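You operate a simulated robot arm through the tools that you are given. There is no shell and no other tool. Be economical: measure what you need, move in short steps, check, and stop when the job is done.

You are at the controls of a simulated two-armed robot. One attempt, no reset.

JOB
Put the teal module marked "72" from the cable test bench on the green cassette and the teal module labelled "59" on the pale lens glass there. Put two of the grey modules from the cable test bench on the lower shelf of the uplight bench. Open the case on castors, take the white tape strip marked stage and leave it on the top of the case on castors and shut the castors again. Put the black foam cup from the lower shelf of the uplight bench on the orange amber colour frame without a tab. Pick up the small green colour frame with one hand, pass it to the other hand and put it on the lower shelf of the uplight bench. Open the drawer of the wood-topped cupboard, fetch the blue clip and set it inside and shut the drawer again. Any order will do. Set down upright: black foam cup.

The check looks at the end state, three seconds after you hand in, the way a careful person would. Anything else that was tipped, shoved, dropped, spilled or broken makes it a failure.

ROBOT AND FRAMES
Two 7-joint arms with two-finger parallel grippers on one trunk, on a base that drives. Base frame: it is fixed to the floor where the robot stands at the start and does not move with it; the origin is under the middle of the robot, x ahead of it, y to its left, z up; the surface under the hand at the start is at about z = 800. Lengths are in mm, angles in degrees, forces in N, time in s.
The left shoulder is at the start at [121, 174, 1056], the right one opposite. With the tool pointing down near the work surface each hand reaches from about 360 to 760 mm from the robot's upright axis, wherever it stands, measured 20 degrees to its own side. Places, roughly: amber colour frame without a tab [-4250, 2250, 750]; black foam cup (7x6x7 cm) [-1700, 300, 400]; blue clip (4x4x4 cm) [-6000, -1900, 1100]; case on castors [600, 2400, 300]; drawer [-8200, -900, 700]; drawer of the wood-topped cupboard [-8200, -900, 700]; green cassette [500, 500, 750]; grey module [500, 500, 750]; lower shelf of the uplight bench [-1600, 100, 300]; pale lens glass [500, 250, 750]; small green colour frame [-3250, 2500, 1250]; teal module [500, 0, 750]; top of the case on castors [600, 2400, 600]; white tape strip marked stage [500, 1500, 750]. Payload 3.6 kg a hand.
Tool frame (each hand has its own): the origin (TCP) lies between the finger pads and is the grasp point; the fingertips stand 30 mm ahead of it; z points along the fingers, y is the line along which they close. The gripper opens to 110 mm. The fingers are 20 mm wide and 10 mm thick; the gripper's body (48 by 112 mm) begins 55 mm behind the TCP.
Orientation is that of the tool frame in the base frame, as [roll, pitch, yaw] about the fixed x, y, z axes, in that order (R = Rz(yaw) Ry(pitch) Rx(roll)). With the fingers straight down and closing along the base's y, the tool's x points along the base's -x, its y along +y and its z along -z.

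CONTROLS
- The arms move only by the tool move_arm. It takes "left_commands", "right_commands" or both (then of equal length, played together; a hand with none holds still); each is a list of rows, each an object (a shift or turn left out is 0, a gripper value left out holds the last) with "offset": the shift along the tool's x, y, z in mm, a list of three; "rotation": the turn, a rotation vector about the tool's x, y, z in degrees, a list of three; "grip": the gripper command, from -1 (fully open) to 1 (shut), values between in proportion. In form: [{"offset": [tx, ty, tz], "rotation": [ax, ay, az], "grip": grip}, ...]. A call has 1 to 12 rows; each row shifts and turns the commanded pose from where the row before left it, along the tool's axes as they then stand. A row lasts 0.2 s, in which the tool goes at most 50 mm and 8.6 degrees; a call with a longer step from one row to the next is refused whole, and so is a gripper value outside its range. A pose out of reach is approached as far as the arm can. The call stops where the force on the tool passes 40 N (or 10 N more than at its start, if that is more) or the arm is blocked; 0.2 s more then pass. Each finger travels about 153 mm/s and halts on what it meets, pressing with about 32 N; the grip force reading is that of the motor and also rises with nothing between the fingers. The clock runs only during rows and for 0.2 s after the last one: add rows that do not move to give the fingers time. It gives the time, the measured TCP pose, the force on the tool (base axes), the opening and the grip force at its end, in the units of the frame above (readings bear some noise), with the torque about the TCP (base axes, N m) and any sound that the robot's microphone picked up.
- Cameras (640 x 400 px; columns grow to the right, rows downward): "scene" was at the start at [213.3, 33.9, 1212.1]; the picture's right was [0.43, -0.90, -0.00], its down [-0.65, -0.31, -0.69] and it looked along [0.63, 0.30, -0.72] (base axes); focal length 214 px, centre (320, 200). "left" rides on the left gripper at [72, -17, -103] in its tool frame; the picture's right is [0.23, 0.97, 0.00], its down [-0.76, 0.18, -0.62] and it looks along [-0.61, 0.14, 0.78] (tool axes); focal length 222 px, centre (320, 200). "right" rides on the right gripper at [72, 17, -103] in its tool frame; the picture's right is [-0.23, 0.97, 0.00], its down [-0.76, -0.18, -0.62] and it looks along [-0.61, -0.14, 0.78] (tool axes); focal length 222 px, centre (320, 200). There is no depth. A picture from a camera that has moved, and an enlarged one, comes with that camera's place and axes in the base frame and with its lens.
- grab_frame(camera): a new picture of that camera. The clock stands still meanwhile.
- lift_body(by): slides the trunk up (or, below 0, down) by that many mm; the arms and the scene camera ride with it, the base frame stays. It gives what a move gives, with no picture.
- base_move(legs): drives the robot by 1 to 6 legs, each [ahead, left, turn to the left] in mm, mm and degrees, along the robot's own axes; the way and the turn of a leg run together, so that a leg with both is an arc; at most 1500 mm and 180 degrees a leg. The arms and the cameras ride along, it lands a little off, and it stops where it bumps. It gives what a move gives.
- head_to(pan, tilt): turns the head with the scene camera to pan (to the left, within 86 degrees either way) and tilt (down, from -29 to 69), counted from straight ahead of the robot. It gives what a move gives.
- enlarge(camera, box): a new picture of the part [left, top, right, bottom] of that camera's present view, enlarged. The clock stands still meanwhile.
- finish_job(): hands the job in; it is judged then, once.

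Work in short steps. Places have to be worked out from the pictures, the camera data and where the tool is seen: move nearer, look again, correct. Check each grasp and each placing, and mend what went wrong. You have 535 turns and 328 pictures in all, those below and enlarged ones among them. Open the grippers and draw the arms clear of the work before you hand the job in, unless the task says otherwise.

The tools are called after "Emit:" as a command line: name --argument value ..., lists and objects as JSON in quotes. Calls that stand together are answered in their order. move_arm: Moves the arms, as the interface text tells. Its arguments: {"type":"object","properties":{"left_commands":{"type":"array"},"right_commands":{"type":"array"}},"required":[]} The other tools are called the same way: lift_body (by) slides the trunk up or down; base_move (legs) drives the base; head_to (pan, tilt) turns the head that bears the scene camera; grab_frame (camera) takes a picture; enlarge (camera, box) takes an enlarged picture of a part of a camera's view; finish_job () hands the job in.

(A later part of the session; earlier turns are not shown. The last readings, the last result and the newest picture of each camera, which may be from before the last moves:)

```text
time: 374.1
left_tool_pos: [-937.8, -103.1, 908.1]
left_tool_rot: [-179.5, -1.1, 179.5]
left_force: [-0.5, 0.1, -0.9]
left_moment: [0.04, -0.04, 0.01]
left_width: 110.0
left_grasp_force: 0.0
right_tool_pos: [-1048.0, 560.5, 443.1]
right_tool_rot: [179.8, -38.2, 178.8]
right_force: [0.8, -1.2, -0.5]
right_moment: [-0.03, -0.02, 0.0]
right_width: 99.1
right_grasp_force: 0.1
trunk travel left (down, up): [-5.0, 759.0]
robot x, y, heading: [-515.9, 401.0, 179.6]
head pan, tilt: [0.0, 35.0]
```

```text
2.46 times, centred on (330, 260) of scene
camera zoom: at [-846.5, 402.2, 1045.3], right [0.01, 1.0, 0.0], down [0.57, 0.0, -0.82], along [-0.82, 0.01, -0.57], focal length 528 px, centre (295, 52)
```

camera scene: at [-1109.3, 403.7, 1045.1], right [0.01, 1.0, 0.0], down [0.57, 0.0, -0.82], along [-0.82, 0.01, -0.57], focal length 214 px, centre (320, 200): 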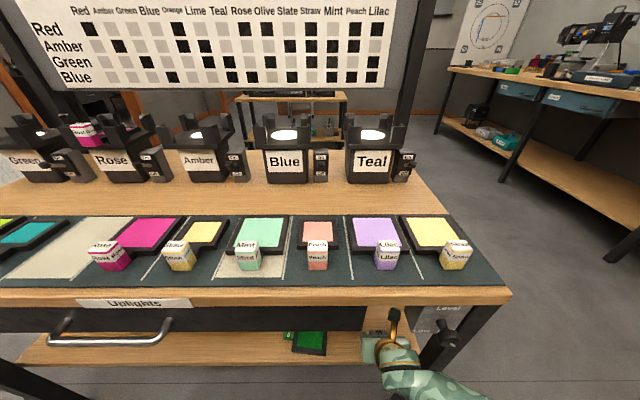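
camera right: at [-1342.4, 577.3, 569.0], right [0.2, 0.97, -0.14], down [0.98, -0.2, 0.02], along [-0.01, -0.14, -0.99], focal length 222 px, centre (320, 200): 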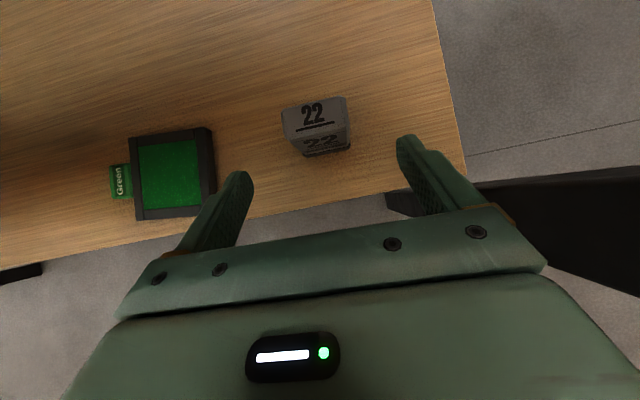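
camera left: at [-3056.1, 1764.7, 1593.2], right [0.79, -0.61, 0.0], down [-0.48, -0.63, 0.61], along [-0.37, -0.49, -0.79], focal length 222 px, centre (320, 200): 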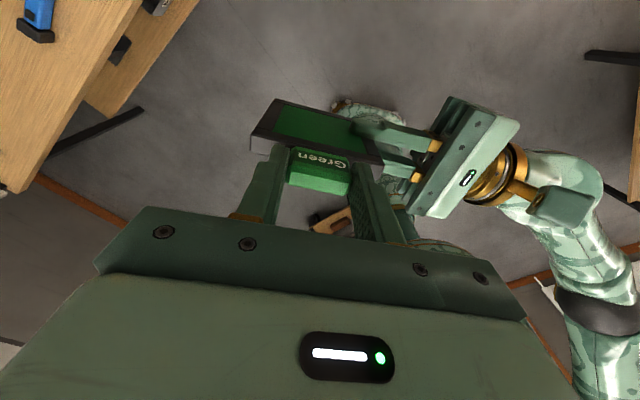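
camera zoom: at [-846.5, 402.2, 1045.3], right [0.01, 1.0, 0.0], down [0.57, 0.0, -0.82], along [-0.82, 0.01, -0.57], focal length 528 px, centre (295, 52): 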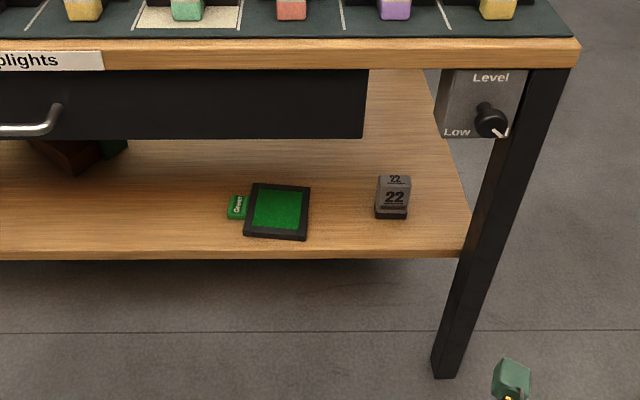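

22 stands on the shelf. Now for 52: lift, extend a bit, turn and drive to the cable bench.

Emit:
lift_body --by 400

Emit:
move_arm --right_commands '[{"offset": [18.5, 0, -23.6]}, {"offset": [18.5, 0, -23.6]}, {"offset": [18.5, 0, -23.6]}, {"offset": [18.5, 0, -23.6]}, {"offset": [23.6, 0, 18.5]}, {"offset": [23.6, 0, 18.5]}, {}]'

Emit:
base_move --legs '[[0, 0, 180], [0, 228, 0], [380, 0, 0]]'

Emit:
grab_frame --camera "right"

Emit:
grab_frame --camera "scene"

```text
time: 377.9
left_tool_pos: [-937.5, -103.7, 1308.3]
left_tool_rot: [-179.5, -1.1, 179.5]
left_force: [0.7, 0.5, -0.3]
left_moment: [-0.01, 0.02, -0.03]
left_width: 109.9
left_grasp_force: 0.0
right_tool_pos: [-1047.6, 559.5, 844.3]
right_tool_rot: [179.8, -38.0, 178.8]
right_force: [0.2, -0.5, -0.3]
right_moment: [0.01, -0.01, -0.04]
right_width: 99.3
right_grasp_force: 0.1
trunk travel left (down, up): [-405.0, 359.0]
robot x, y, heading: [-509.3, 400.8, 179.7]
head pan, tilt: [0.0, 35.0]
```

```text
time: 379.5
left_tool_pos: [-934.9, -103.2, 1309.2]
left_tool_rot: [-179.3, -1.0, 179.6]
left_force: [-0.4, -0.1, -0.3]
left_moment: [0.01, 0.1, 0.03]
left_width: 110.1
left_grasp_force: 0.1
right_tool_pos: [-1106.8, 561.4, 964.3]
right_tool_rot: [179.8, -38.3, 178.7]
right_force: [-0.4, 0.0, -0.2]
right_moment: [0.01, 0.03, 0.02]
right_width: 99.0
right_grasp_force: 0.1
trunk travel left (down, up): [-405.0, 359.0]
robot x, y, heading: [-509.7, 399.0, 179.8]
head pan, tilt: [0.0, 35.0]
```

```text
time: 390.6
left_tool_pos: [294.2, 1130.5, 1309.9]
left_tool_rot: [-179.4, -1.0, -0.3]
left_force: [0.1, -0.2, -0.3]
left_moment: [0.02, 0.02, -0.01]
left_width: 110.0
left_grasp_force: 0.1
right_tool_pos: [464.8, 466.4, 963.1]
right_tool_rot: [179.9, -38.0, -1.0]
right_force: [-0.3, 0.4, 0.3]
right_moment: [-0.01, -0.03, -0.01]
right_width: 99.1
right_grasp_force: 0.1
trunk travel left (down, up): [-405.0, 359.0]
robot x, y, heading: [-135.2, 626.3, -0.3]
head pan, tilt: [0.0, 35.0]
```

```text
176 pictures are left
camera right: at [458.7, 448.8, 1087.9], right [-0.2, -0.97, -0.14], down [-0.98, 0.2, 0.02], along [0.01, 0.14, -0.99], focal length 222 px, centre (320, 200)
```

right: 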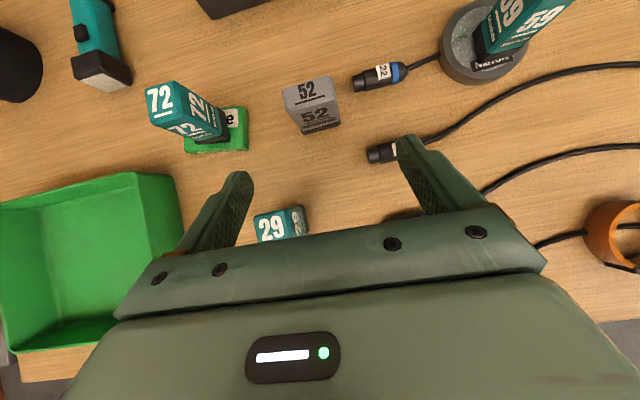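

```text
175 pictures are left
camera scene: at [0.7, 624.0, 1463.8], right [0.0, -1.0, 0.0], down [-0.57, 0.0, -0.82], along [0.82, 0.0, -0.57], focal length 214 px, centre (320, 200)
```

scene: 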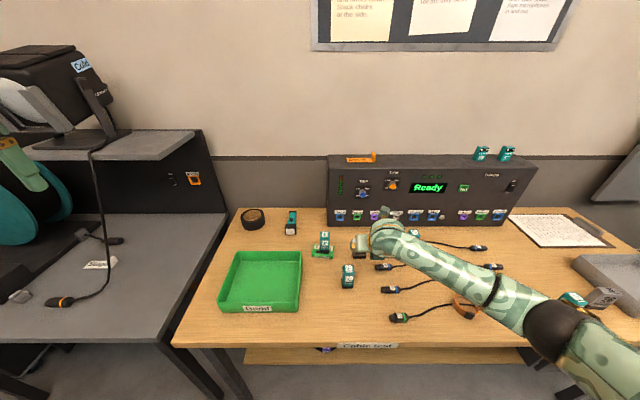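

52's top is centred at ≈[575,470]. Drive 110 ahead, 4 left, narrow the opening and look.

Emit:
base_move --legs '[[108, 4, 0.5]]'

Emit:
move_arm --right_commands '[{"grip": -0.36}, {"offset": [-26, 0, 33]}, {"offset": [-22, 0, 28]}, {}]'

Emit:
grab_frame --camera "right"

```text
time: 391.7
left_tool_pos: [398.6, 1139.8, 1309.0]
left_tool_rot: [-179.4, -1.1, 0.2]
left_force: [0.1, -0.7, -0.1]
left_moment: [0.04, 0.0, -0.02]
left_width: 109.7
left_grasp_force: 0.2
right_tool_pos: [574.6, 476.2, 962.2]
right_tool_rot: [179.8, -38.1, -0.6]
right_force: [-0.4, 0.1, 0.1]
right_moment: [-0.05, -0.01, 0.02]
right_width: 99.0
right_grasp_force: 0.0
trunk travel left (down, up): [-405.0, 359.0]
robot x, y, heading: [-22.0, 628.4, 0.3]
head pan, tilt: [0.0, 35.0]
```

```text
time: 392.7
left_tool_pos: [398.3, 1137.7, 1308.0]
left_tool_rot: [-179.4, -1.1, 0.3]
left_force: [1.0, 0.2, 0.1]
left_moment: [0.01, -0.02, 0.0]
left_width: 110.2
left_grasp_force: 0.1
right_tool_pos: [575.5, 475.2, 886.5]
right_tool_rot: [179.8, -38.3, -0.6]
right_force: [-0.5, -0.8, 0.9]
right_moment: [0.0, 0.01, 0.03]
right_width: 74.9
right_grasp_force: 0.1
trunk travel left (down, up): [-405.0, 359.0]
robot x, y, heading: [-20.5, 629.7, 0.2]
head pan, tilt: [0.0, 35.0]
```

```text
174 pictures are left
camera right: at [568.0, 457.7, 1009.7], right [-0.19, -0.97, -0.14], down [-0.98, 0.19, 0.02], along [0.01, 0.14, -0.99], focal length 222 px, centre (320, 200)
```

right: 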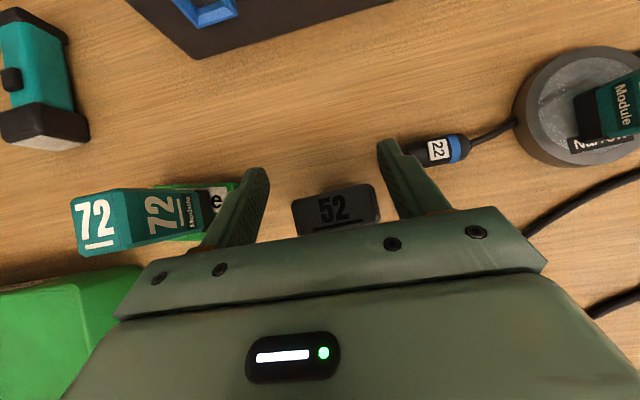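

Shift 6 mm right and 6 mm back, narrow to 62 mm, descend to z≈845.

Emit:
move_arm --right_commands '[{"offset": [-4.7, 6, -3.7], "grip": -0.127}, {}, {"offset": [-13, 0, 16.5]}, {"offset": [-12.5, 0, 16]}, {}]'

Emit:
grab_frame --camera "right"

```text
time: 393.9
left_tool_pos: [395.8, 1139.7, 1309.2]
left_tool_rot: [-179.4, -1.0, 0.3]
left_force: [0.0, -0.4, -0.1]
left_moment: [0.0, 0.05, 0.0]
left_width: 110.1
left_grasp_force: 0.1
right_tool_pos: [568.1, 468.3, 844.8]
right_tool_rot: [179.8, -38.2, -0.5]
right_force: [0.4, -0.1, 0.5]
right_moment: [0.03, -0.01, 0.0]
right_width: 62.0
right_grasp_force: 0.0
trunk travel left (down, up): [-405.0, 359.0]
robot x, y, heading: [-22.7, 630.4, 0.1]
head pan, tilt: [0.0, 35.0]
```

```text
173 pictures are left
camera right: at [561.6, 451.6, 969.2], right [-0.19, -0.97, -0.14], down [-0.98, 0.19, 0.02], along [0.01, 0.14, -0.99], focal length 222 px, centre (320, 200)
```

right: 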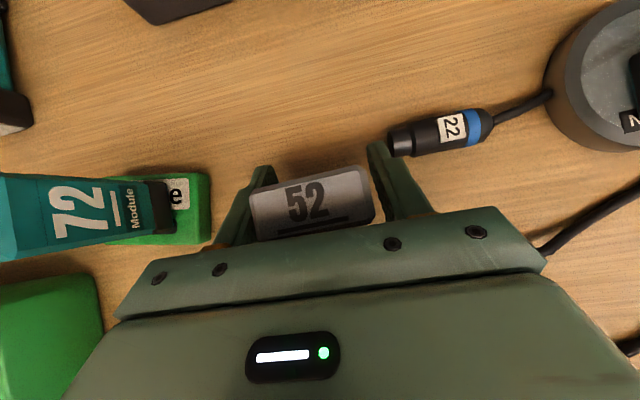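

Well centred. Close and lift.

Emit:
move_arm --right_commands '[{"grip": 1}, {}, {}, {"offset": [18, 0, -24]}, {"offset": [25, 0, -32]}, {"offset": [25, 0, -32]}, {}]'

Emit:
grab_frame --camera "right"

```text
time: 395.5
left_tool_pos: [397.4, 1138.3, 1307.8]
left_tool_rot: [-179.4, -1.1, 0.2]
left_force: [0.0, -1.0, -0.5]
left_moment: [0.0, -0.01, 0.01]
left_width: 109.8
left_grasp_force: 0.1
right_tool_pos: [567.8, 469.6, 956.0]
right_tool_rot: [179.9, -38.2, -0.5]
right_force: [0.8, -0.1, -0.7]
right_moment: [0.01, -0.03, 0.0]
right_width: 49.7
right_grasp_force: 32.2
trunk travel left (down, up): [-405.0, 359.0]
robot x, y, heading: [-26.3, 626.8, 0.2]
head pan, tilt: [0.0, 35.0]
```

```text
172 pictures are left
camera right: at [561.6, 452.7, 1080.9], right [-0.19, -0.97, -0.14], down [-0.98, 0.19, 0.02], along [0.01, 0.14, -0.99], focal length 222 px, centre (320, 200)
```

right: 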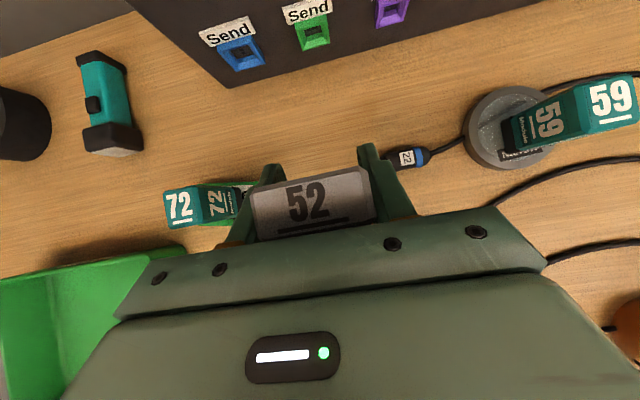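

52 held. Back off, turn, and go to the shelf spot at y≈215.

Emit:
base_move --legs '[[-440, 0, 0], [0, 0, 180], [0, 570, 0]]'

Emit:
lift_body --by -400

Emit:
move_arm --right_commands '[{"offset": [-25, 0, 32]}, {"offset": [-25, 0, 32]}, {"offset": [-25, 0, 32]}, {"offset": [-24, 0, 31]}, {}]'

Emit:
grab_frame --camera "scene"

```text
time: 408.4
left_tool_pos: [-889.2, -453.8, 1308.7]
left_tool_rot: [-179.3, -1.1, 179.8]
left_force: [-0.2, -0.3, -0.2]
left_moment: [0.02, 0.02, 0.01]
left_width: 110.1
left_grasp_force: 0.0
right_tool_pos: [-1053.0, 217.0, 955.9]
right_tool_rot: [179.7, -38.2, 179.0]
right_force: [-0.4, 0.1, -1.0]
right_moment: [-0.02, 0.0, 0.02]
right_width: 49.5
right_grasp_force: 31.7
trunk travel left (down, up): [-405.0, 359.0]
robot x, y, heading: [-463.9, 53.5, 179.9]
head pan, tilt: [0.0, 35.0]
```

```text
time: 412.2
left_tool_pos: [-889.7, -451.8, 910.1]
left_tool_rot: [-179.4, -1.2, 179.8]
left_force: [0.8, -0.4, -0.5]
left_moment: [-0.02, 0.01, -0.04]
left_width: 110.0
left_grasp_force: 0.0
right_tool_pos: [-1054.2, 217.8, 555.9]
right_tool_rot: [179.8, -38.2, 179.0]
right_force: [-0.4, -0.4, -1.0]
right_moment: [0.01, 0.01, -0.01]
right_width: 49.8
right_grasp_force: 32.6
trunk travel left (down, up): [-5.0, 759.0]
robot x, y, heading: [-466.6, 52.1, 180.0]
head pan, tilt: [0.0, 35.0]
```

```text
time: 413.4
left_tool_pos: [-889.6, -453.7, 908.8]
left_tool_rot: [-179.4, -1.1, 179.8]
left_force: [-0.5, 1.1, -0.2]
left_moment: [-0.01, -0.01, 0.01]
left_width: 110.0
left_grasp_force: 0.0
right_tool_pos: [-1055.0, 219.2, 394.1]
right_tool_rot: [179.8, -38.2, 179.0]
right_force: [0.3, -1.4, -1.3]
right_moment: [0.0, -0.01, 0.02]
right_width: 49.5
right_grasp_force: 32.0
trunk travel left (down, up): [-5.0, 759.0]
robot x, y, heading: [-465.3, 53.0, 179.9]
head pan, tilt: [0.0, 35.0]
```

```text
171 pictures are left
camera scene: at [-800.0, 53.8, 1045.2], right [0.0, 1.0, 0.0], down [0.57, 0.0, -0.82], along [-0.82, 0.0, -0.57], focal length 214 px, centre (320, 200)
```

scene: 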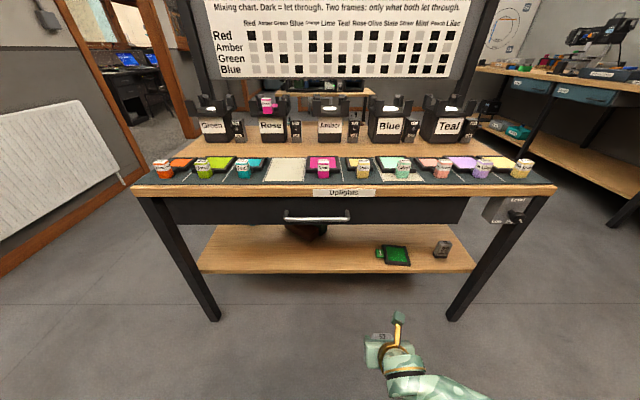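

Clear of the handle (its right end ≈y 138). Drive 320 ahead and check.

Emit:
base_move --legs '[[320, 0, 0]]'

Emit:
grab_frame --camera "right"

```text
time: 415.6
left_tool_pos: [-1207.5, -451.2, 908.3]
left_tool_rot: [-179.4, -1.1, 179.7]
left_force: [0.1, -0.1, 0.4]
left_moment: [0.0, 0.02, 0.0]
left_width: 110.2
left_grasp_force: 0.0
right_tool_pos: [-1372.6, 220.8, 394.7]
right_tool_rot: [179.8, -38.1, 179.0]
right_force: [0.1, 0.8, -0.2]
right_moment: [0.02, 0.06, 0.01]
right_width: 49.8
right_grasp_force: 31.8
trunk travel left (down, up): [-5.0, 759.0]
robot x, y, heading: [-783.0, 55.8, 179.7]
head pan, tilt: [0.0, 35.0]
```

```text
170 pictures are left
camera right: at [-1364.6, 235.8, 519.2], right [0.2, 0.97, -0.14], down [0.98, -0.2, 0.02], along [-0.01, -0.14, -0.99], focal length 222 px, centre (320, 200)
```

right: 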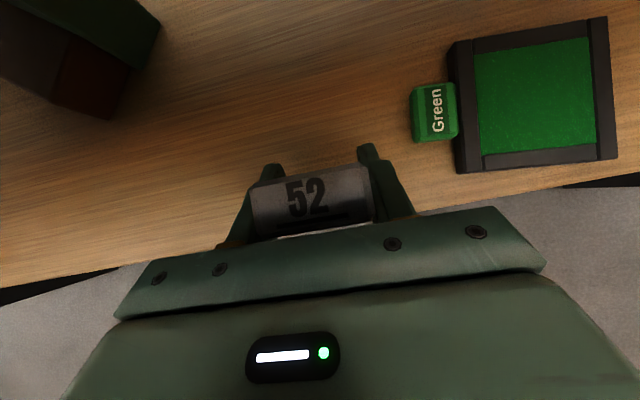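

Ahead 33 mm, then lower to just above contact (~370).

Emit:
base_move --legs '[[33, 4, 0]]'

Emit:
move_arm --right_commands '[{"offset": [-8, 0, 10]}, {"offset": [-5.5, 0, 7]}, {}]'

Emit:
move_arm --right_commands '[{"offset": [-2, 0, 2.5]}, {}]'

Emit:
move_arm --right_commands '[{"offset": [-2, 0, 2.5]}, {}]'

```text
time: 416.4
left_tool_pos: [-1240.8, -454.1, 907.6]
left_tool_rot: [-179.5, -1.1, 179.7]
left_force: [-0.4, -0.3, 0.3]
left_moment: [-0.02, -0.02, -0.02]
left_width: 110.1
left_grasp_force: 0.1
right_tool_pos: [-1405.2, 216.6, 394.8]
right_tool_rot: [179.8, -38.1, 179.0]
right_force: [0.1, 0.4, -1.2]
right_moment: [-0.04, 0.03, 0.0]
right_width: 49.5
right_grasp_force: 32.3
trunk travel left (down, up): [-5.0, 759.0]
robot x, y, heading: [-816.5, 49.6, 179.8]
head pan, tilt: [0.0, 35.0]
```

```text
time: 417.2
left_tool_pos: [-1239.9, -455.5, 909.5]
left_tool_rot: [-179.4, -1.0, 179.7]
left_force: [-0.2, -1.3, 0.2]
left_moment: [0.02, 0.02, 0.0]
left_width: 110.0
left_grasp_force: 0.0
right_tool_pos: [-1405.8, 216.7, 371.8]
right_tool_rot: [179.8, -38.1, 179.0]
right_force: [-0.6, 0.6, -0.4]
right_moment: [-0.01, 0.03, 0.02]
right_width: 49.7
right_grasp_force: 31.7
trunk travel left (down, up): [-5.0, 759.0]
robot x, y, heading: [-818.4, 49.9, 179.5]
head pan, tilt: [0.0, 35.0]
```

```text
time: 417.8
left_tool_pos: [-1240.3, -454.9, 909.0]
left_tool_rot: [-179.4, -1.1, 179.7]
left_force: [-0.3, -0.9, 0.6]
left_moment: [0.03, -0.04, -0.03]
left_width: 110.0
left_grasp_force: 0.0
right_tool_pos: [-1405.2, 217.0, 368.0]
right_tool_rot: [179.8, -38.3, 178.9]
right_force: [0.9, 0.7, 1.4]
right_moment: [-0.05, 0.02, 0.05]
right_width: 49.4
right_grasp_force: 31.9
trunk travel left (down, up): [-5.0, 759.0]
robot x, y, heading: [-817.4, 52.1, 179.7]
head pan, tilt: [0.0, 35.0]
```

```text
time: 418.4
left_tool_pos: [-1238.8, -456.0, 910.0]
left_tool_rot: [-179.4, -1.3, 179.7]
left_force: [0.3, 0.3, 0.6]
left_moment: [0.02, -0.03, 0.01]
left_width: 110.0
left_grasp_force: 0.0
right_tool_pos: [-1406.7, 216.7, 369.9]
right_tool_rot: [179.9, -38.5, 178.9]
right_force: [3.2, 3.1, 25.1]
right_moment: [-0.26, -0.48, 0.08]
right_width: 49.5
right_grasp_force: 32.1
trunk travel left (down, up): [-5.0, 759.0]
robot x, y, heading: [-817.9, 46.3, 179.5]
head pan, tilt: [0.0, 35.0]
```

Contact; ease, open to 72 mm, withdraw along the tool axis and back out.

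Emit:
move_arm --right_commands '[{"offset": [1, 0, -1]}, {"grip": -0.3}, {}, {}, {"offset": [0, 0, -30]}, {"offset": [0, 0, -35]}, {"offset": [0, 0, -35]}]'

Emit:
base_move --legs '[[-320, 0, 0]]'

Emit:
enlarge --camera "scene" --box '[200, 180, 500, 340]'

```text
time: 420.0
left_tool_pos: [-1239.7, -455.3, 908.2]
left_tool_rot: [-179.4, -1.1, 179.7]
left_force: [-0.2, 0.2, -0.5]
left_moment: [-0.02, -0.02, -0.02]
left_width: 109.8
left_grasp_force: 0.0
right_tool_pos: [-1343.5, 214.2, 446.3]
right_tool_rot: [179.6, -38.1, 179.1]
right_force: [0.4, -0.5, -2.5]
right_moment: [0.01, 0.11, -0.01]
right_width: 71.2
right_grasp_force: 0.1
trunk travel left (down, up): [-5.0, 759.0]
robot x, y, heading: [-821.5, 54.5, 179.6]
head pan, tilt: [0.0, 35.0]
```

```text
time: 422.1
left_tool_pos: [-923.2, -454.1, 908.5]
left_tool_rot: [-179.2, -0.9, 179.7]
left_force: [-0.3, 0.0, -0.1]
left_moment: [0.0, 0.0, 0.0]
left_width: 110.0
left_grasp_force: 0.0
right_tool_pos: [-1023.6, 215.1, 445.1]
right_tool_rot: [179.7, -38.0, 178.9]
right_force: [1.7, 9.3, -27.4]
right_moment: [-1.79, 0.64, 0.15]
right_width: 71.5
right_grasp_force: 0.1
trunk travel left (down, up): [-5.0, 759.0]
robot x, y, heading: [-495.9, 50.2, 179.8]
head pan, tilt: [0.0, 35.0]
```

```text
2.13 times, centred on (350, 260) of scene
camera zoom: at [-833.5, 51.4, 1044.4], right [0.01, 1.0, 0.0], down [0.58, 0.0, -0.82], along [-0.82, 0.0, -0.58], focal length 458 px, centre (256, 72)
```

zoom: 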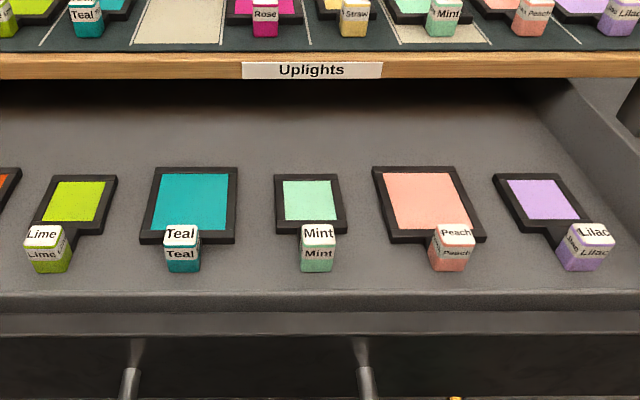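

The drawer of the uplight bench got hooked by the hand's side stalk and pulled open. I relieve it first: 20 mm ahead, then look down at the hand.

Emit:
base_move --legs '[[20, 0, 0]]'

Emit:
head_to --pan -20 --tilt 60

Emit:
grab_frame --camera "scene"

```text
time: 422.9
left_tool_pos: [-942.4, -455.7, 908.2]
left_tool_rot: [-179.4, -1.1, 179.7]
left_force: [-0.6, 1.4, -0.1]
left_moment: [0.06, -0.03, -0.01]
left_width: 110.1
left_grasp_force: 0.2
right_tool_pos: [-1043.9, 214.7, 445.4]
right_tool_rot: [179.7, -38.0, 178.8]
right_force: [-1.0, 0.3, -14.7]
right_moment: [-0.34, 0.08, 0.0]
right_width: 71.5
right_grasp_force: 0.1
trunk travel left (down, up): [-5.0, 759.0]
robot x, y, heading: [-517.5, 48.7, 179.7]
head pan, tilt: [0.0, 35.0]
```

```text
time: 423.8
left_tool_pos: [-941.8, -456.9, 907.1]
left_tool_rot: [-179.5, -1.2, 179.7]
left_force: [0.2, -0.1, 0.3]
left_moment: [0.05, -0.03, -0.01]
left_width: 110.2
left_grasp_force: 0.0
right_tool_pos: [-1043.8, 214.7, 444.8]
right_tool_rot: [179.7, -37.8, 178.9]
right_force: [0.9, -0.4, -11.8]
right_moment: [-0.27, 0.36, -0.06]
right_width: 71.6
right_grasp_force: 0.0
trunk travel left (down, up): [-5.0, 759.0]
robot x, y, heading: [-516.6, 52.5, 179.9]
head pan, tilt: [-20.0, 60.0]
```

```text
168 pictures are left
camera scene: at [-826.9, 73.2, 1010.7], right [0.35, 0.94, 0.0], down [0.81, -0.3, -0.5], along [-0.47, 0.17, -0.87], focal length 214 px, centre (320, 200)
```

scene: 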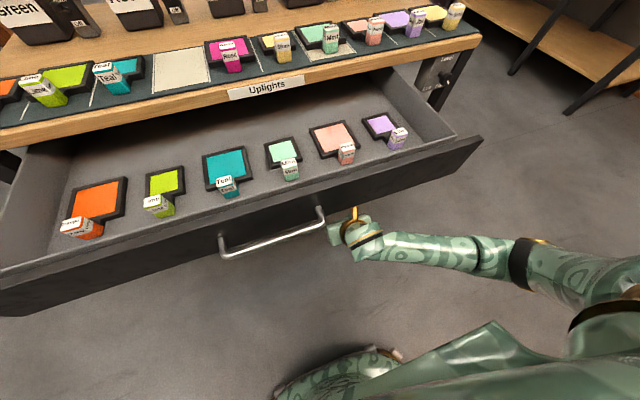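

The hand is under the drawer with its top caught behind the drawer front. I lower the hand to free it, then back out.

Emit:
move_arm --right_commands '[{"offset": [-15.4, 0, 19.7]}, {"offset": [-18.5, 0, 23.6]}, {"offset": [-18.5, 0, 23.6]}, {}]'

Emit:
grab_frame --camera "scene"

```text
time: 424.8
left_tool_pos: [-942.3, -456.3, 908.1]
left_tool_rot: [-179.4, -1.1, 179.8]
left_force: [0.3, 0.3, 0.2]
left_moment: [0.03, 0.01, 0.03]
left_width: 110.0
left_grasp_force: 0.2
right_tool_pos: [-1042.8, 215.9, 361.4]
right_tool_rot: [179.7, -38.1, 179.1]
right_force: [0.0, 0.3, 0.6]
right_moment: [0.03, 0.01, 0.0]
right_width: 71.3
right_grasp_force: 0.1
trunk travel left (down, up): [-5.0, 759.0]
robot x, y, heading: [-520.0, 50.6, 179.7]
head pan, tilt: [-20.0, 60.0]
```

```text
167 pictures are left
camera scene: at [-826.2, 72.9, 1010.9], right [0.35, 0.94, 0.0], down [0.81, -0.3, -0.5], along [-0.47, 0.17, -0.87], focal length 214 px, centre (320, 200)
```

scene: 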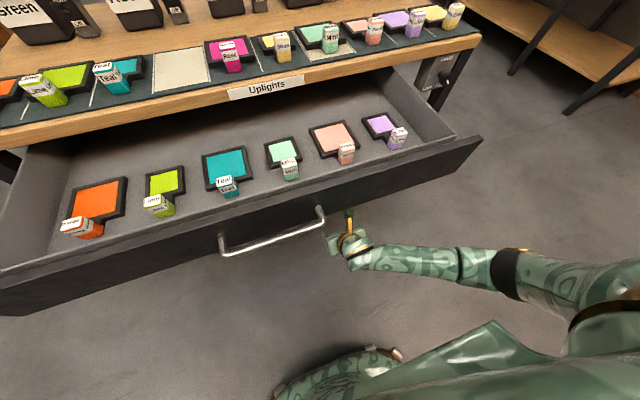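

Free now. Back out 60 mm and check force, then more.

Emit:
base_move --legs '[[-60, 0, 0]]'

Emit:
base_move --legs '[[-240, 0, 0]]'

Emit:
head_to --pan 0 --tilt 40

Emit:
grab_frame --camera "scene"

```text
time: 425.8
left_tool_pos: [-881.4, -456.9, 909.0]
left_tool_rot: [-179.4, -1.1, 179.6]
left_force: [0.2, 0.4, -0.8]
left_moment: [0.02, -0.01, 0.03]
left_width: 110.0
left_grasp_force: 0.0
right_tool_pos: [-981.7, 215.6, 362.7]
right_tool_rot: [179.7, -38.1, 178.9]
right_force: [-0.3, -0.5, -0.2]
right_moment: [0.01, -0.02, 0.02]
right_width: 71.4
right_grasp_force: 0.0
trunk travel left (down, up): [-5.0, 759.0]
robot x, y, heading: [-456.3, 48.3, 179.9]
head pan, tilt: [-20.0, 60.0]
```

```text
time: 427.6
left_tool_pos: [-642.5, -457.4, 909.3]
left_tool_rot: [-179.5, -1.2, 179.7]
left_force: [-0.1, -0.2, 0.4]
left_moment: [-0.02, 0.02, 0.0]
left_width: 109.8
left_grasp_force: 0.2
right_tool_pos: [-741.7, 214.1, 363.1]
right_tool_rot: [179.7, -38.1, 178.7]
right_force: [-0.7, -1.4, 0.3]
right_moment: [-0.02, 0.02, 0.03]
right_width: 71.7
right_grasp_force: 0.0
trunk travel left (down, up): [-5.0, 759.0]
robot x, y, heading: [-220.7, 48.4, 179.4]
head pan, tilt: [-20.0, 60.0]
```

```text
time: 428.4
left_tool_pos: [-642.9, -456.8, 908.6]
left_tool_rot: [-179.4, -1.1, 179.5]
left_force: [-0.2, 0.0, 0.6]
left_moment: [0.0, -0.03, 0.01]
left_width: 110.0
left_grasp_force: 0.2
right_tool_pos: [-743.0, 214.2, 360.7]
right_tool_rot: [179.8, -38.1, 178.9]
right_force: [-0.1, -1.0, 0.2]
right_moment: [-0.01, -0.04, -0.02]
right_width: 71.7
right_grasp_force: 0.1
trunk travel left (down, up): [-5.0, 759.0]
robot x, y, heading: [-219.2, 49.4, 179.6]
head pan, tilt: [0.0, 40.0]
```

```text
166 pictures are left
camera scene: at [-549.0, 49.1, 1037.6], right [0.01, 1.0, 0.0], down [0.64, -0.01, -0.77], along [-0.77, 0.01, -0.64], focal length 214 px, centre (320, 200)
```

scene: 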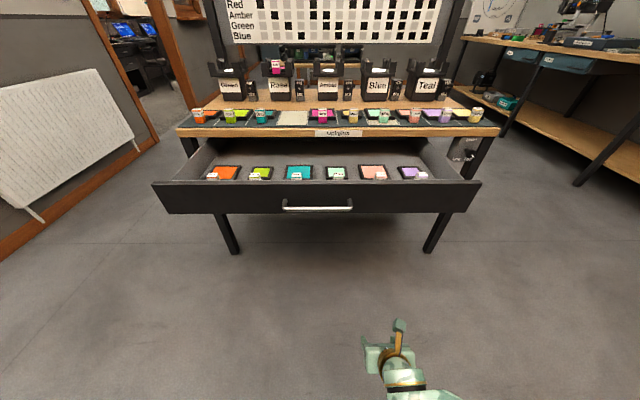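

I shut the drawer by pushing its front with the closed right fist: raise the trunk 300, level the hand, and close the gripper.

Emit:
lift_body --by 295

Emit:
move_arm --right_commands '[{"offset": [20, 0, 20], "rotation": [0, 8, 0], "grip": 1}, {"offset": [20, 0, 20], "rotation": [0, 8, 0]}, {"offset": [15, 0, 22], "rotation": [0, 8, 0]}, {"offset": [10, 0, 24], "rotation": [0, 8, 0]}, {"rotation": [0, 8, 0]}, {"rotation": [0, 8, 0]}, {}]'

Emit:
grab_frame --camera "scene"

```text
time: 431.4
left_tool_pos: [-642.7, -457.6, 1205.1]
left_tool_rot: [-179.5, -1.1, 179.5]
left_force: [-0.9, -0.2, -0.2]
left_moment: [0.01, -0.04, -0.01]
left_width: 110.2
left_grasp_force: 0.0
right_tool_pos: [-743.6, 213.4, 655.8]
right_tool_rot: [179.7, -37.9, 178.8]
right_force: [-0.8, 0.3, 0.6]
right_moment: [-0.02, 0.02, -0.05]
right_width: 71.5
right_grasp_force: 0.0
trunk travel left (down, up): [-300.0, 464.0]
robot x, y, heading: [-216.1, 45.3, 179.3]
head pan, tilt: [0.0, 40.0]
```

```text
time: 432.9
left_tool_pos: [-643.3, -458.1, 1205.3]
left_tool_rot: [-179.4, -1.2, 179.7]
left_force: [-0.1, 0.4, -0.7]
left_moment: [0.0, 0.02, 0.0]
left_width: 110.1
left_grasp_force: 0.0
right_tool_pos: [-851.2, 226.4, 692.7]
right_tool_rot: [178.2, -81.8, -179.7]
right_force: [-0.1, 0.0, 0.0]
right_moment: [0.01, -0.02, 0.02]
right_width: 0.1
right_grasp_force: 31.7
right hand out of reach, approached as far as the arm can: row 4, 5, 6
trunk travel left (down, up): [-300.0, 464.0]
robot x, y, heading: [-219.3, 45.7, 179.6]
head pan, tilt: [0.0, 40.0]
```

```text
165 pictures are left
camera scene: at [-381.8, 47.6, 1349.8], right [0.01, 1.0, 0.0], down [0.64, 0.0, -0.77], along [-0.77, 0.01, -0.64], focal length 214 px, centre (320, 200)
```

scene: 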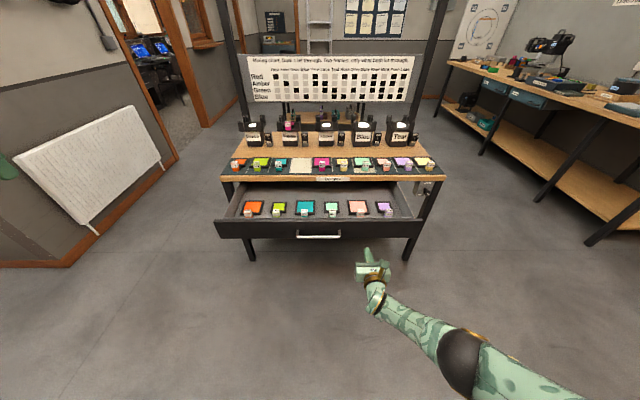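

Lower 30 mm to the panel height, then push ahead in steps.

Emit:
lift_body --by -30

Emit:
base_move --legs '[[0, 30, 0], [200, 0, 0]]'

Emit:
grab_frame --camera "scene"

```text
time: 433.7
left_tool_pos: [-642.8, -457.4, 1174.3]
left_tool_rot: [-179.5, -1.2, 179.7]
left_force: [0.4, 0.1, 0.3]
left_moment: [-0.01, 0.01, -0.01]
left_width: 110.0
left_grasp_force: 0.1
right_tool_pos: [-851.2, 228.4, 663.3]
right_tool_rot: [178.2, -81.9, -179.7]
right_force: [-0.6, 0.4, -0.2]
right_moment: [0.03, -0.03, 0.01]
right_width: 0.2
right_grasp_force: 32.2
trunk travel left (down, up): [-270.0, 494.0]
robot x, y, heading: [-215.7, 49.8, 179.5]
head pan, tilt: [0.0, 40.0]
```

```text
time: 435.7
left_tool_pos: [-845.6, -485.3, 1173.0]
left_tool_rot: [-179.4, -1.1, 179.6]
left_force: [-0.2, -0.3, 0.0]
left_moment: [0.0, -0.02, 0.04]
left_width: 110.3
left_grasp_force: 0.2
right_tool_pos: [-1052.0, 198.8, 662.0]
right_tool_rot: [178.1, -81.6, -179.7]
right_force: [-0.6, -0.3, 0.3]
right_moment: [-0.03, 0.01, 0.0]
right_width: 0.1
right_grasp_force: 31.5
trunk travel left (down, up): [-270.0, 494.0]
robot x, y, heading: [-412.6, 17.8, 179.3]
head pan, tilt: [0.0, 40.0]
```

```text
164 pictures are left
camera scene: at [-597.1, 19.4, 1318.9], right [0.01, 1.0, 0.0], down [0.64, 0.0, -0.77], along [-0.77, 0.01, -0.64], focal length 214 px, centre (320, 200)
```

scene: 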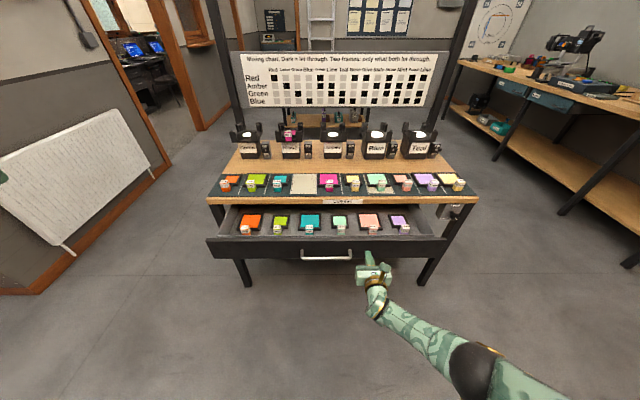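

Continue pushing.

Emit:
base_move --legs '[[150, 0, 0]]'

Emit:
grab_frame --camera "scene"

```text
time: 437.1
left_tool_pos: [-993.7, -482.7, 1173.6]
left_tool_rot: [-179.4, -1.0, 179.4]
left_force: [-0.6, 0.6, -0.1]
left_moment: [0.04, -0.03, -0.01]
left_width: 110.0
left_grasp_force: 0.1
right_tool_pos: [-1202.1, 201.8, 661.4]
right_tool_rot: [178.2, -81.6, -179.8]
right_force: [-0.1, -0.6, -0.9]
right_moment: [0.0, 0.02, 0.01]
right_width: 0.0
right_grasp_force: 32.4
trunk travel left (down, up): [-270.0, 494.0]
robot x, y, heading: [-568.5, 22.0, 179.6]
head pan, tilt: [0.0, 40.0]
```

```text
163 pictures are left
camera scene: at [-746.7, 20.8, 1318.8], right [0.01, 1.0, 0.0], down [0.64, -0.01, -0.76], along [-0.76, 0.01, -0.64], focal length 214 px, centre (320, 200)
```

scene: 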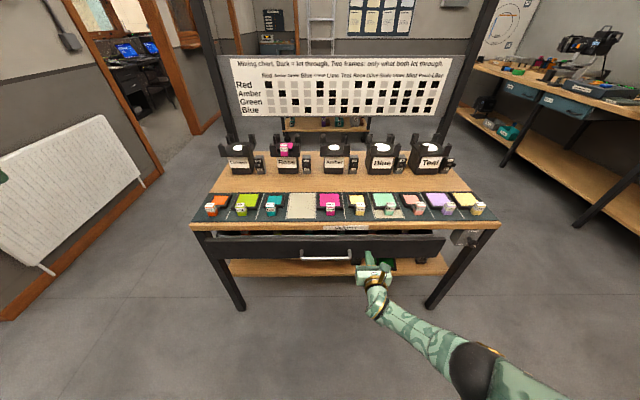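

Nearly shut. Push the last bit.

Emit:
base_move --legs '[[60, 0, 0]]'

Emit:
enlarge --camera "scene" --box '[160, 190, 500, 340]'

```text
time: 438.1
left_tool_pos: [-1057.4, -483.3, 1173.1]
left_tool_rot: [-179.4, -1.0, 179.5]
left_force: [-0.5, 0.1, -0.3]
left_moment: [0.01, -0.02, 0.01]
left_width: 110.1
left_grasp_force: 0.1
right_tool_pos: [-1263.0, 201.5, 661.4]
right_tool_rot: [178.2, -81.7, -179.7]
right_force: [0.0, 0.0, -0.7]
right_moment: [-0.01, -0.01, 0.02]
right_width: 0.0
right_grasp_force: 32.3
trunk travel left (down, up): [-270.0, 494.0]
robot x, y, heading: [-629.0, 24.4, 179.5]
head pan, tilt: [0.0, 40.0]
```

```text
1.88 times, centred on (330, 265) of scene
camera zoom: at [-808.1, 21.2, 1318.7], right [0.01, 1.0, 0.0], down [0.64, -0.01, -0.76], along [-0.76, 0.01, -0.64], focal length 404 px, centre (301, 78)
```

zoom: 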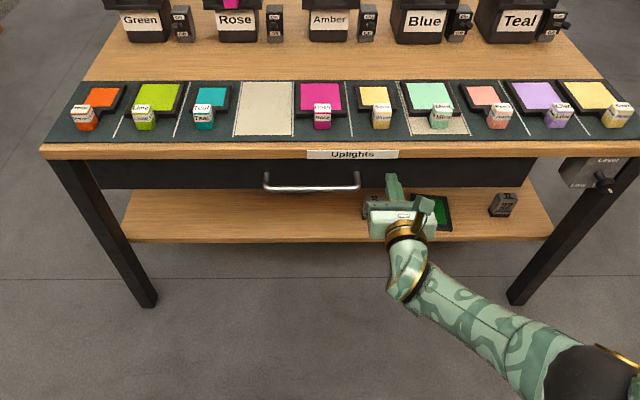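

Appears flush; push a further 15 mm to make sure.

Emit:
base_move --legs '[[15, 0, 0]]'

Emit:
base_move --legs '[[12, 0, 0]]'

```text
time: 438.9
left_tool_pos: [-1066.8, -482.1, 1175.2]
left_tool_rot: [-179.5, -1.2, 179.5]
left_force: [-0.2, 0.2, -0.1]
left_moment: [0.0, 0.0, 0.01]
left_width: 110.0
left_grasp_force: 0.1
right_tool_pos: [-1270.9, 202.6, 663.2]
right_tool_rot: [176.7, -81.9, -178.1]
right_force: [2.9, 0.4, 3.7]
right_moment: [-0.01, 0.12, 0.03]
right_width: 0.1
right_grasp_force: 31.9
trunk travel left (down, up): [-270.0, 494.0]
robot x, y, heading: [-640.3, 22.0, 179.6]
head pan, tilt: [0.0, 40.0]
stopped in leg 1: the force on the tool passed its limit at 142 N (the readings are from after the stop); the commanded pose is now the measured one
```

```text
time: 439.7
left_tool_pos: [-1070.8, -482.3, 1174.5]
left_tool_rot: [-179.5, -1.3, 179.6]
left_force: [0.5, 0.3, -0.2]
left_moment: [0.01, -0.02, 0.03]
left_width: 110.0
left_grasp_force: 0.0
right_tool_pos: [-1271.5, 202.5, 660.9]
right_tool_rot: [175.9, -81.8, -177.4]
right_force: [9.8, -0.1, 9.4]
right_moment: [-0.05, 0.4, 0.1]
right_width: 0.2
right_grasp_force: 32.1
trunk travel left (down, up): [-270.0, 494.0]
robot x, y, heading: [-645.4, 19.5, 179.5]
head pan, tilt: [0.0, 40.0]
stopped in leg 1: the force on the tool passed its limit at 57 N (the readings are from after the stop); the commanded pose is now the measured one
```

Drawer is firmly shut. Back off and inspect the shelf and drawer.

Emit:
base_move --legs '[[-250, 0, 0]]'

Emit:
enlarge --camera "scene" --box '[160, 130, 500, 330]'

```text
time: 441.5
left_tool_pos: [-822.4, -486.1, 1174.5]
left_tool_rot: [-179.4, -1.2, 179.6]
left_force: [-0.1, -0.4, 0.4]
left_moment: [-0.01, 0.03, 0.0]
left_width: 109.9
left_grasp_force: 0.0
right_tool_pos: [-1024.5, 198.8, 659.7]
right_tool_rot: [176.4, -81.6, -177.9]
right_force: [-0.4, 0.2, -0.3]
right_moment: [0.02, 0.0, 0.01]
right_width: 0.1
right_grasp_force: 32.4
trunk travel left (down, up): [-270.0, 494.0]
robot x, y, heading: [-391.1, 16.3, 179.5]
head pan, tilt: [0.0, 40.0]
```

```text
1.88 times, centred on (330, 230) of scene
camera zoom: at [-573.1, 19.1, 1319.3], right [0.01, 1.0, 0.0], down [0.64, -0.01, -0.77], along [-0.77, 0.01, -0.64], focal length 404 px, centre (301, 144)
```

zoom: 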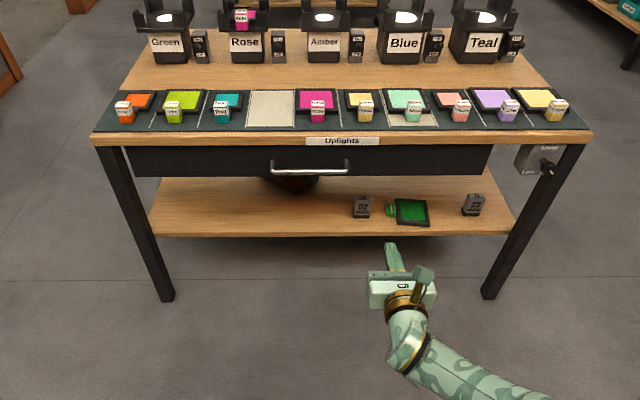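

All three items sit on the shelf and the drawer is shut. Next: the tape strip and the castor case. Raise, turn and drive to the neighbouring bench at y≈1500.

Emit:
lift_body --by 300

Emit:
base_move --legs '[[0, 0, -180], [0, 1450, 0]]'

Emit:
head_to --pan 15 --tilt 35

Emit:
grab_frame --camera "scene"

```text
time: 444.5
left_tool_pos: [-823.3, -486.3, 1473.5]
left_tool_rot: [-179.5, -1.1, 179.4]
left_force: [0.4, 0.4, 0.5]
left_moment: [0.01, 0.01, -0.01]
left_width: 110.1
left_grasp_force: 0.0
right_tool_pos: [-1037.2, 197.2, 1035.7]
right_tool_rot: [161.1, -88.7, -162.5]
right_force: [-0.3, -0.9, 0.0]
right_moment: [0.01, 0.0, 0.01]
right_width: 0.0
right_grasp_force: 31.6
trunk travel left (down, up): [-570.0, 194.0]
robot x, y, heading: [-393.1, 18.7, 179.4]
head pan, tilt: [0.0, 40.0]
```

```text
time: 459.0
left_tool_pos: [36.0, 1968.1, 1474.2]
left_tool_rot: [-179.4, -1.2, -0.6]
left_force: [0.5, 0.6, 0.0]
left_moment: [0.01, 0.0, 0.02]
left_width: 109.7
left_grasp_force: 0.0
right_tool_pos: [247.3, 1283.7, 1036.1]
right_tool_rot: [160.8, -88.7, 17.7]
right_force: [0.3, 0.3, -0.3]
right_moment: [-0.01, 0.0, 0.02]
right_width: 0.2
right_grasp_force: 32.1
trunk travel left (down, up): [-570.0, 194.0]
robot x, y, heading: [-392.2, 1466.7, -0.6]
head pan, tilt: [0.0, 40.0]
```

```text
time: 459.8
left_tool_pos: [34.6, 1969.9, 1474.8]
left_tool_rot: [-179.6, -1.2, -0.6]
left_force: [0.0, 0.0, 0.0]
left_moment: [-0.04, 0.02, -0.01]
left_width: 109.9
left_grasp_force: 0.1
right_tool_pos: [247.6, 1284.3, 1033.5]
right_tool_rot: [161.3, -88.8, 17.2]
right_force: [0.5, 0.4, 0.3]
right_moment: [-0.02, 0.04, -0.02]
right_width: 0.1
right_grasp_force: 32.3
trunk travel left (down, up): [-570.0, 194.0]
robot x, y, heading: [-391.3, 1462.6, -0.5]
head pan, tilt: [15.0, 35.0]
```

```text
160 pictures are left
camera scene: at [-291.6, 1486.3, 1629.8], right [0.25, -0.97, 0.0], down [-0.56, -0.14, -0.82], along [0.79, 0.2, -0.57], focal length 214 px, centre (320, 200)
```

scene: 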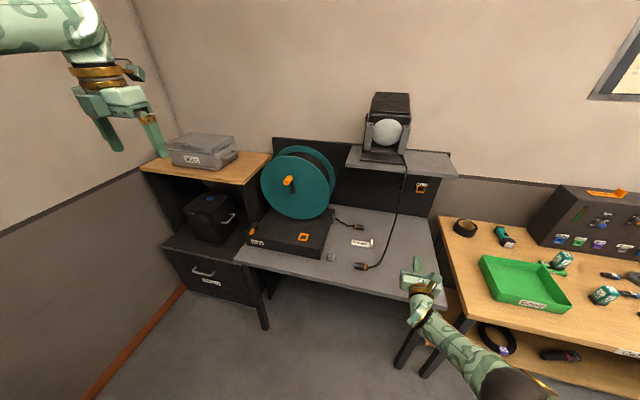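

Emit:
enlarge --camera "scene" --box '[240, 130, 460, 310]'

Emit:
enlarge --camera "scene" --box '[120, 110, 300, 320]'

```text
2.22 times, centred on (350, 220) of scene
camera zoom: at [-291.6, 1486.3, 1629.8], right [0.25, -0.97, 0.0], down [-0.56, -0.14, -0.82], along [0.79, 0.2, -0.57], focal length 477 px, centre (253, 156)
```

zoom: 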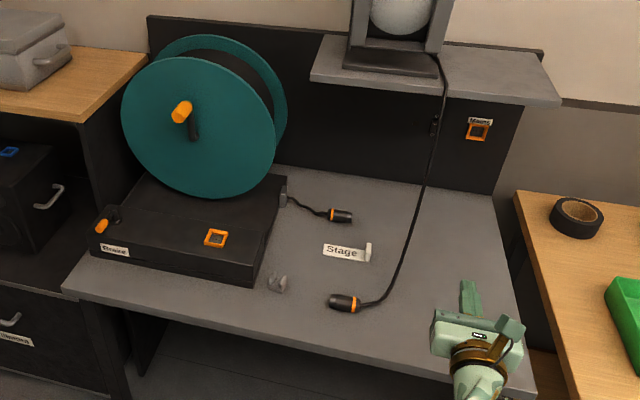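

```text
1.90 times, centred on (210, 215) of scene
camera zoom: at [-291.6, 1486.3, 1629.8], right [0.25, -0.97, 0.0], down [-0.56, -0.14, -0.82], along [0.79, 0.2, -0.57], focal length 408 px, centre (530, 171)
```

zoom: 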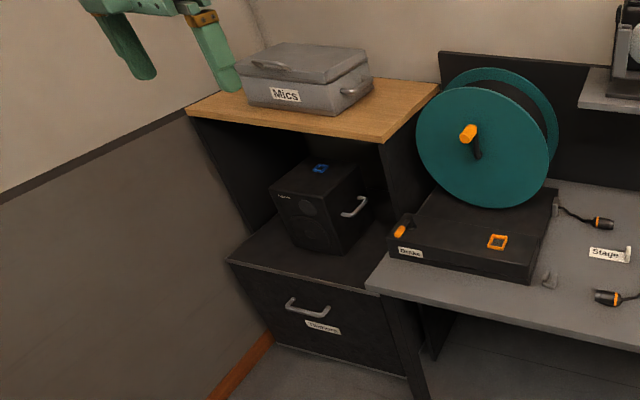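

The "Stage" tape strip is at ≈[528,1467]. The black case with a handle is under the wooden rack at left; I drive nearer to see it.

Emit:
base_move --legs '[[-100, 500, 0]]'

Emit:
head_to --pan 20 --tilt 40

Emit:
grab_frame --camera "scene"

```text
time: 462.8
left_tool_pos: [-61.8, 2472.9, 1474.0]
left_tool_rot: [-179.5, -1.2, -0.5]
left_force: [0.7, -0.2, 0.5]
left_moment: [-0.01, -0.02, -0.01]
left_width: 110.1
left_grasp_force: 0.1
right_tool_pos: [152.0, 1790.3, 1034.8]
right_tool_rot: [160.6, -88.7, 17.9]
right_force: [-0.3, 0.4, 0.0]
right_moment: [0.0, -0.02, 0.0]
right_width: 0.3
right_grasp_force: 31.7
trunk travel left (down, up): [-570.0, 194.0]
robot x, y, heading: [-488.4, 1967.8, -0.5]
head pan, tilt: [15.0, 35.0]
```

```text
time: 463.5
left_tool_pos: [-61.6, 2474.9, 1473.4]
left_tool_rot: [-179.5, -1.2, -0.5]
left_force: [0.5, -0.2, -1.1]
left_moment: [0.0, -0.01, -0.01]
left_width: 110.0
left_grasp_force: 0.2
right_tool_pos: [152.8, 1788.6, 1034.5]
right_tool_rot: [159.8, -88.7, 18.7]
right_force: [0.0, 0.3, 0.4]
right_moment: [-0.01, -0.02, 0.0]
right_width: 0.0
right_grasp_force: 31.8
trunk travel left (down, up): [-570.0, 194.0]
robot x, y, heading: [-487.7, 1970.4, -0.5]
head pan, tilt: [20.0, 40.0]
```

```text
157 pictures are left
camera scene: at [-392.5, 1997.3, 1622.3], right [0.33, -0.94, 0.0], down [-0.61, -0.21, -0.77], along [0.72, 0.25, -0.64], focal length 214 px, centre (320, 200)
```

scene: 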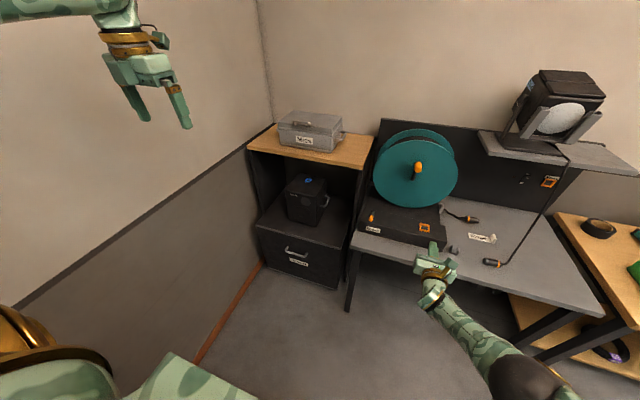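

Emit:
enlarge --camera "scene" --box '[230, 90, 400, 310]'

```text
1.82 times, centred on (315, 200) of scene
camera zoom: at [-392.5, 1997.3, 1622.3], right [0.33, -0.94, 0.0], down [-0.61, -0.21, -0.77], along [0.72, 0.25, -0.64], focal length 390 px, centre (329, 200)
```

zoom: 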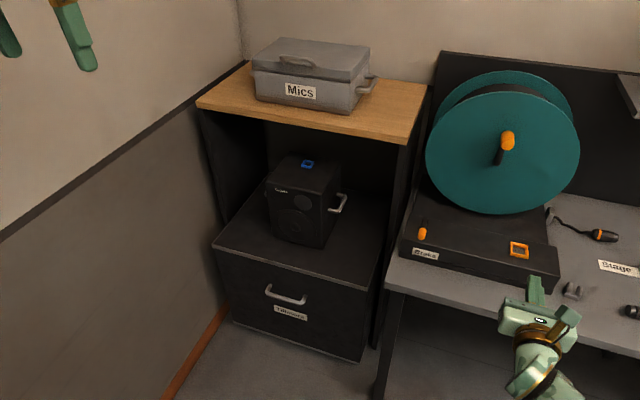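

The case (handle ≈[339,2403,490], speaker standing on its top) slides out by its front handle. I turn 45° left so the right arm can face it away from the wall, roll the hand for the horizontal bar and lower.

Emit:
base_move --legs '[[0, 0, 45], [0, 60, 0]]'

Emit:
move_arm --right_commands '[{"rotation": [0, 0, -8.5], "grip": -1}, {"rotation": [0, 0, -8.5]}, {"rotation": [0, 0, -8.5]}, {"rotation": [0, 0, -8.5]}, {"rotation": [0, 0, -8.5]}, {"rotation": [0, 0, -8.5]}, {"rotation": [0, 0, -8.5]}, {"rotation": [0, 0, -8.5]}, {"rotation": [0, 0, -8.5]}, {"rotation": [0, 0, -8.5]}, {"rotation": [0, 0, -5]}]'

Emit:
head_to --pan -25 --tilt 45

Emit:
grab_frame --camera "scene"

```text
time: 466.5
left_tool_pos: [-582.4, 2669.8, 1473.5]
left_tool_rot: [-179.5, -1.2, 44.3]
left_force: [0.7, 0.9, 0.1]
left_moment: [0.0, 0.0, -0.01]
left_width: 110.1
left_grasp_force: 0.1
right_tool_pos: [51.6, 2336.2, 1034.9]
right_tool_rot: [161.3, -88.7, 62.2]
right_force: [-1.5, 0.5, -0.4]
right_moment: [-0.02, 0.0, 0.03]
right_width: 0.0
right_grasp_force: 31.9
trunk travel left (down, up): [-570.0, 194.0]
robot x, y, heading: [-525.6, 2008.8, 44.3]
head pan, tilt: [20.0, 40.0]
```

```text
time: 468.9
left_tool_pos: [-583.8, 2670.1, 1474.2]
left_tool_rot: [-179.5, -1.2, 44.4]
left_force: [-0.7, -0.2, -0.7]
left_moment: [0.02, -0.03, 0.04]
left_width: 109.8
left_grasp_force: 0.1
right_tool_pos: [50.7, 2336.0, 1034.7]
right_tool_rot: [91.2, 0.6, 133.5]
right_force: [-0.1, -0.7, -1.1]
right_moment: [0.01, -0.03, -0.01]
right_width: 109.9
right_grasp_force: 0.1
trunk travel left (down, up): [-570.0, 194.0]
robot x, y, heading: [-527.0, 2009.9, 44.5]
head pan, tilt: [20.0, 40.0]
```

```text
time: 470.0
left_tool_pos: [-583.2, 2670.3, 1473.5]
left_tool_rot: [-179.6, -1.2, 44.4]
left_force: [0.3, 0.3, -0.5]
left_moment: [0.04, -0.02, 0.03]
left_width: 110.0
left_grasp_force: 0.1
right_tool_pos: [51.9, 2336.3, 1034.5]
right_tool_rot: [91.2, 0.4, 133.5]
right_force: [-0.5, -0.7, -0.1]
right_moment: [-0.01, -0.01, 0.01]
right_width: 110.0
right_grasp_force: 0.0
trunk travel left (down, up): [-570.0, 194.0]
robot x, y, heading: [-528.7, 2008.9, 44.2]
head pan, tilt: [-25.0, 45.0]
```

```text
155 pictures are left
camera scene: at [-442.2, 2049.1, 1615.1], right [0.33, -0.94, 0.0], down [-0.67, -0.24, -0.71], along [0.67, 0.23, -0.71], focal length 214 px, centre (320, 200)
```

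scene: 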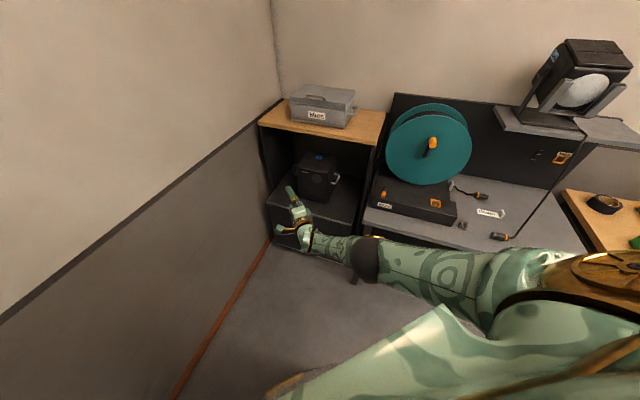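

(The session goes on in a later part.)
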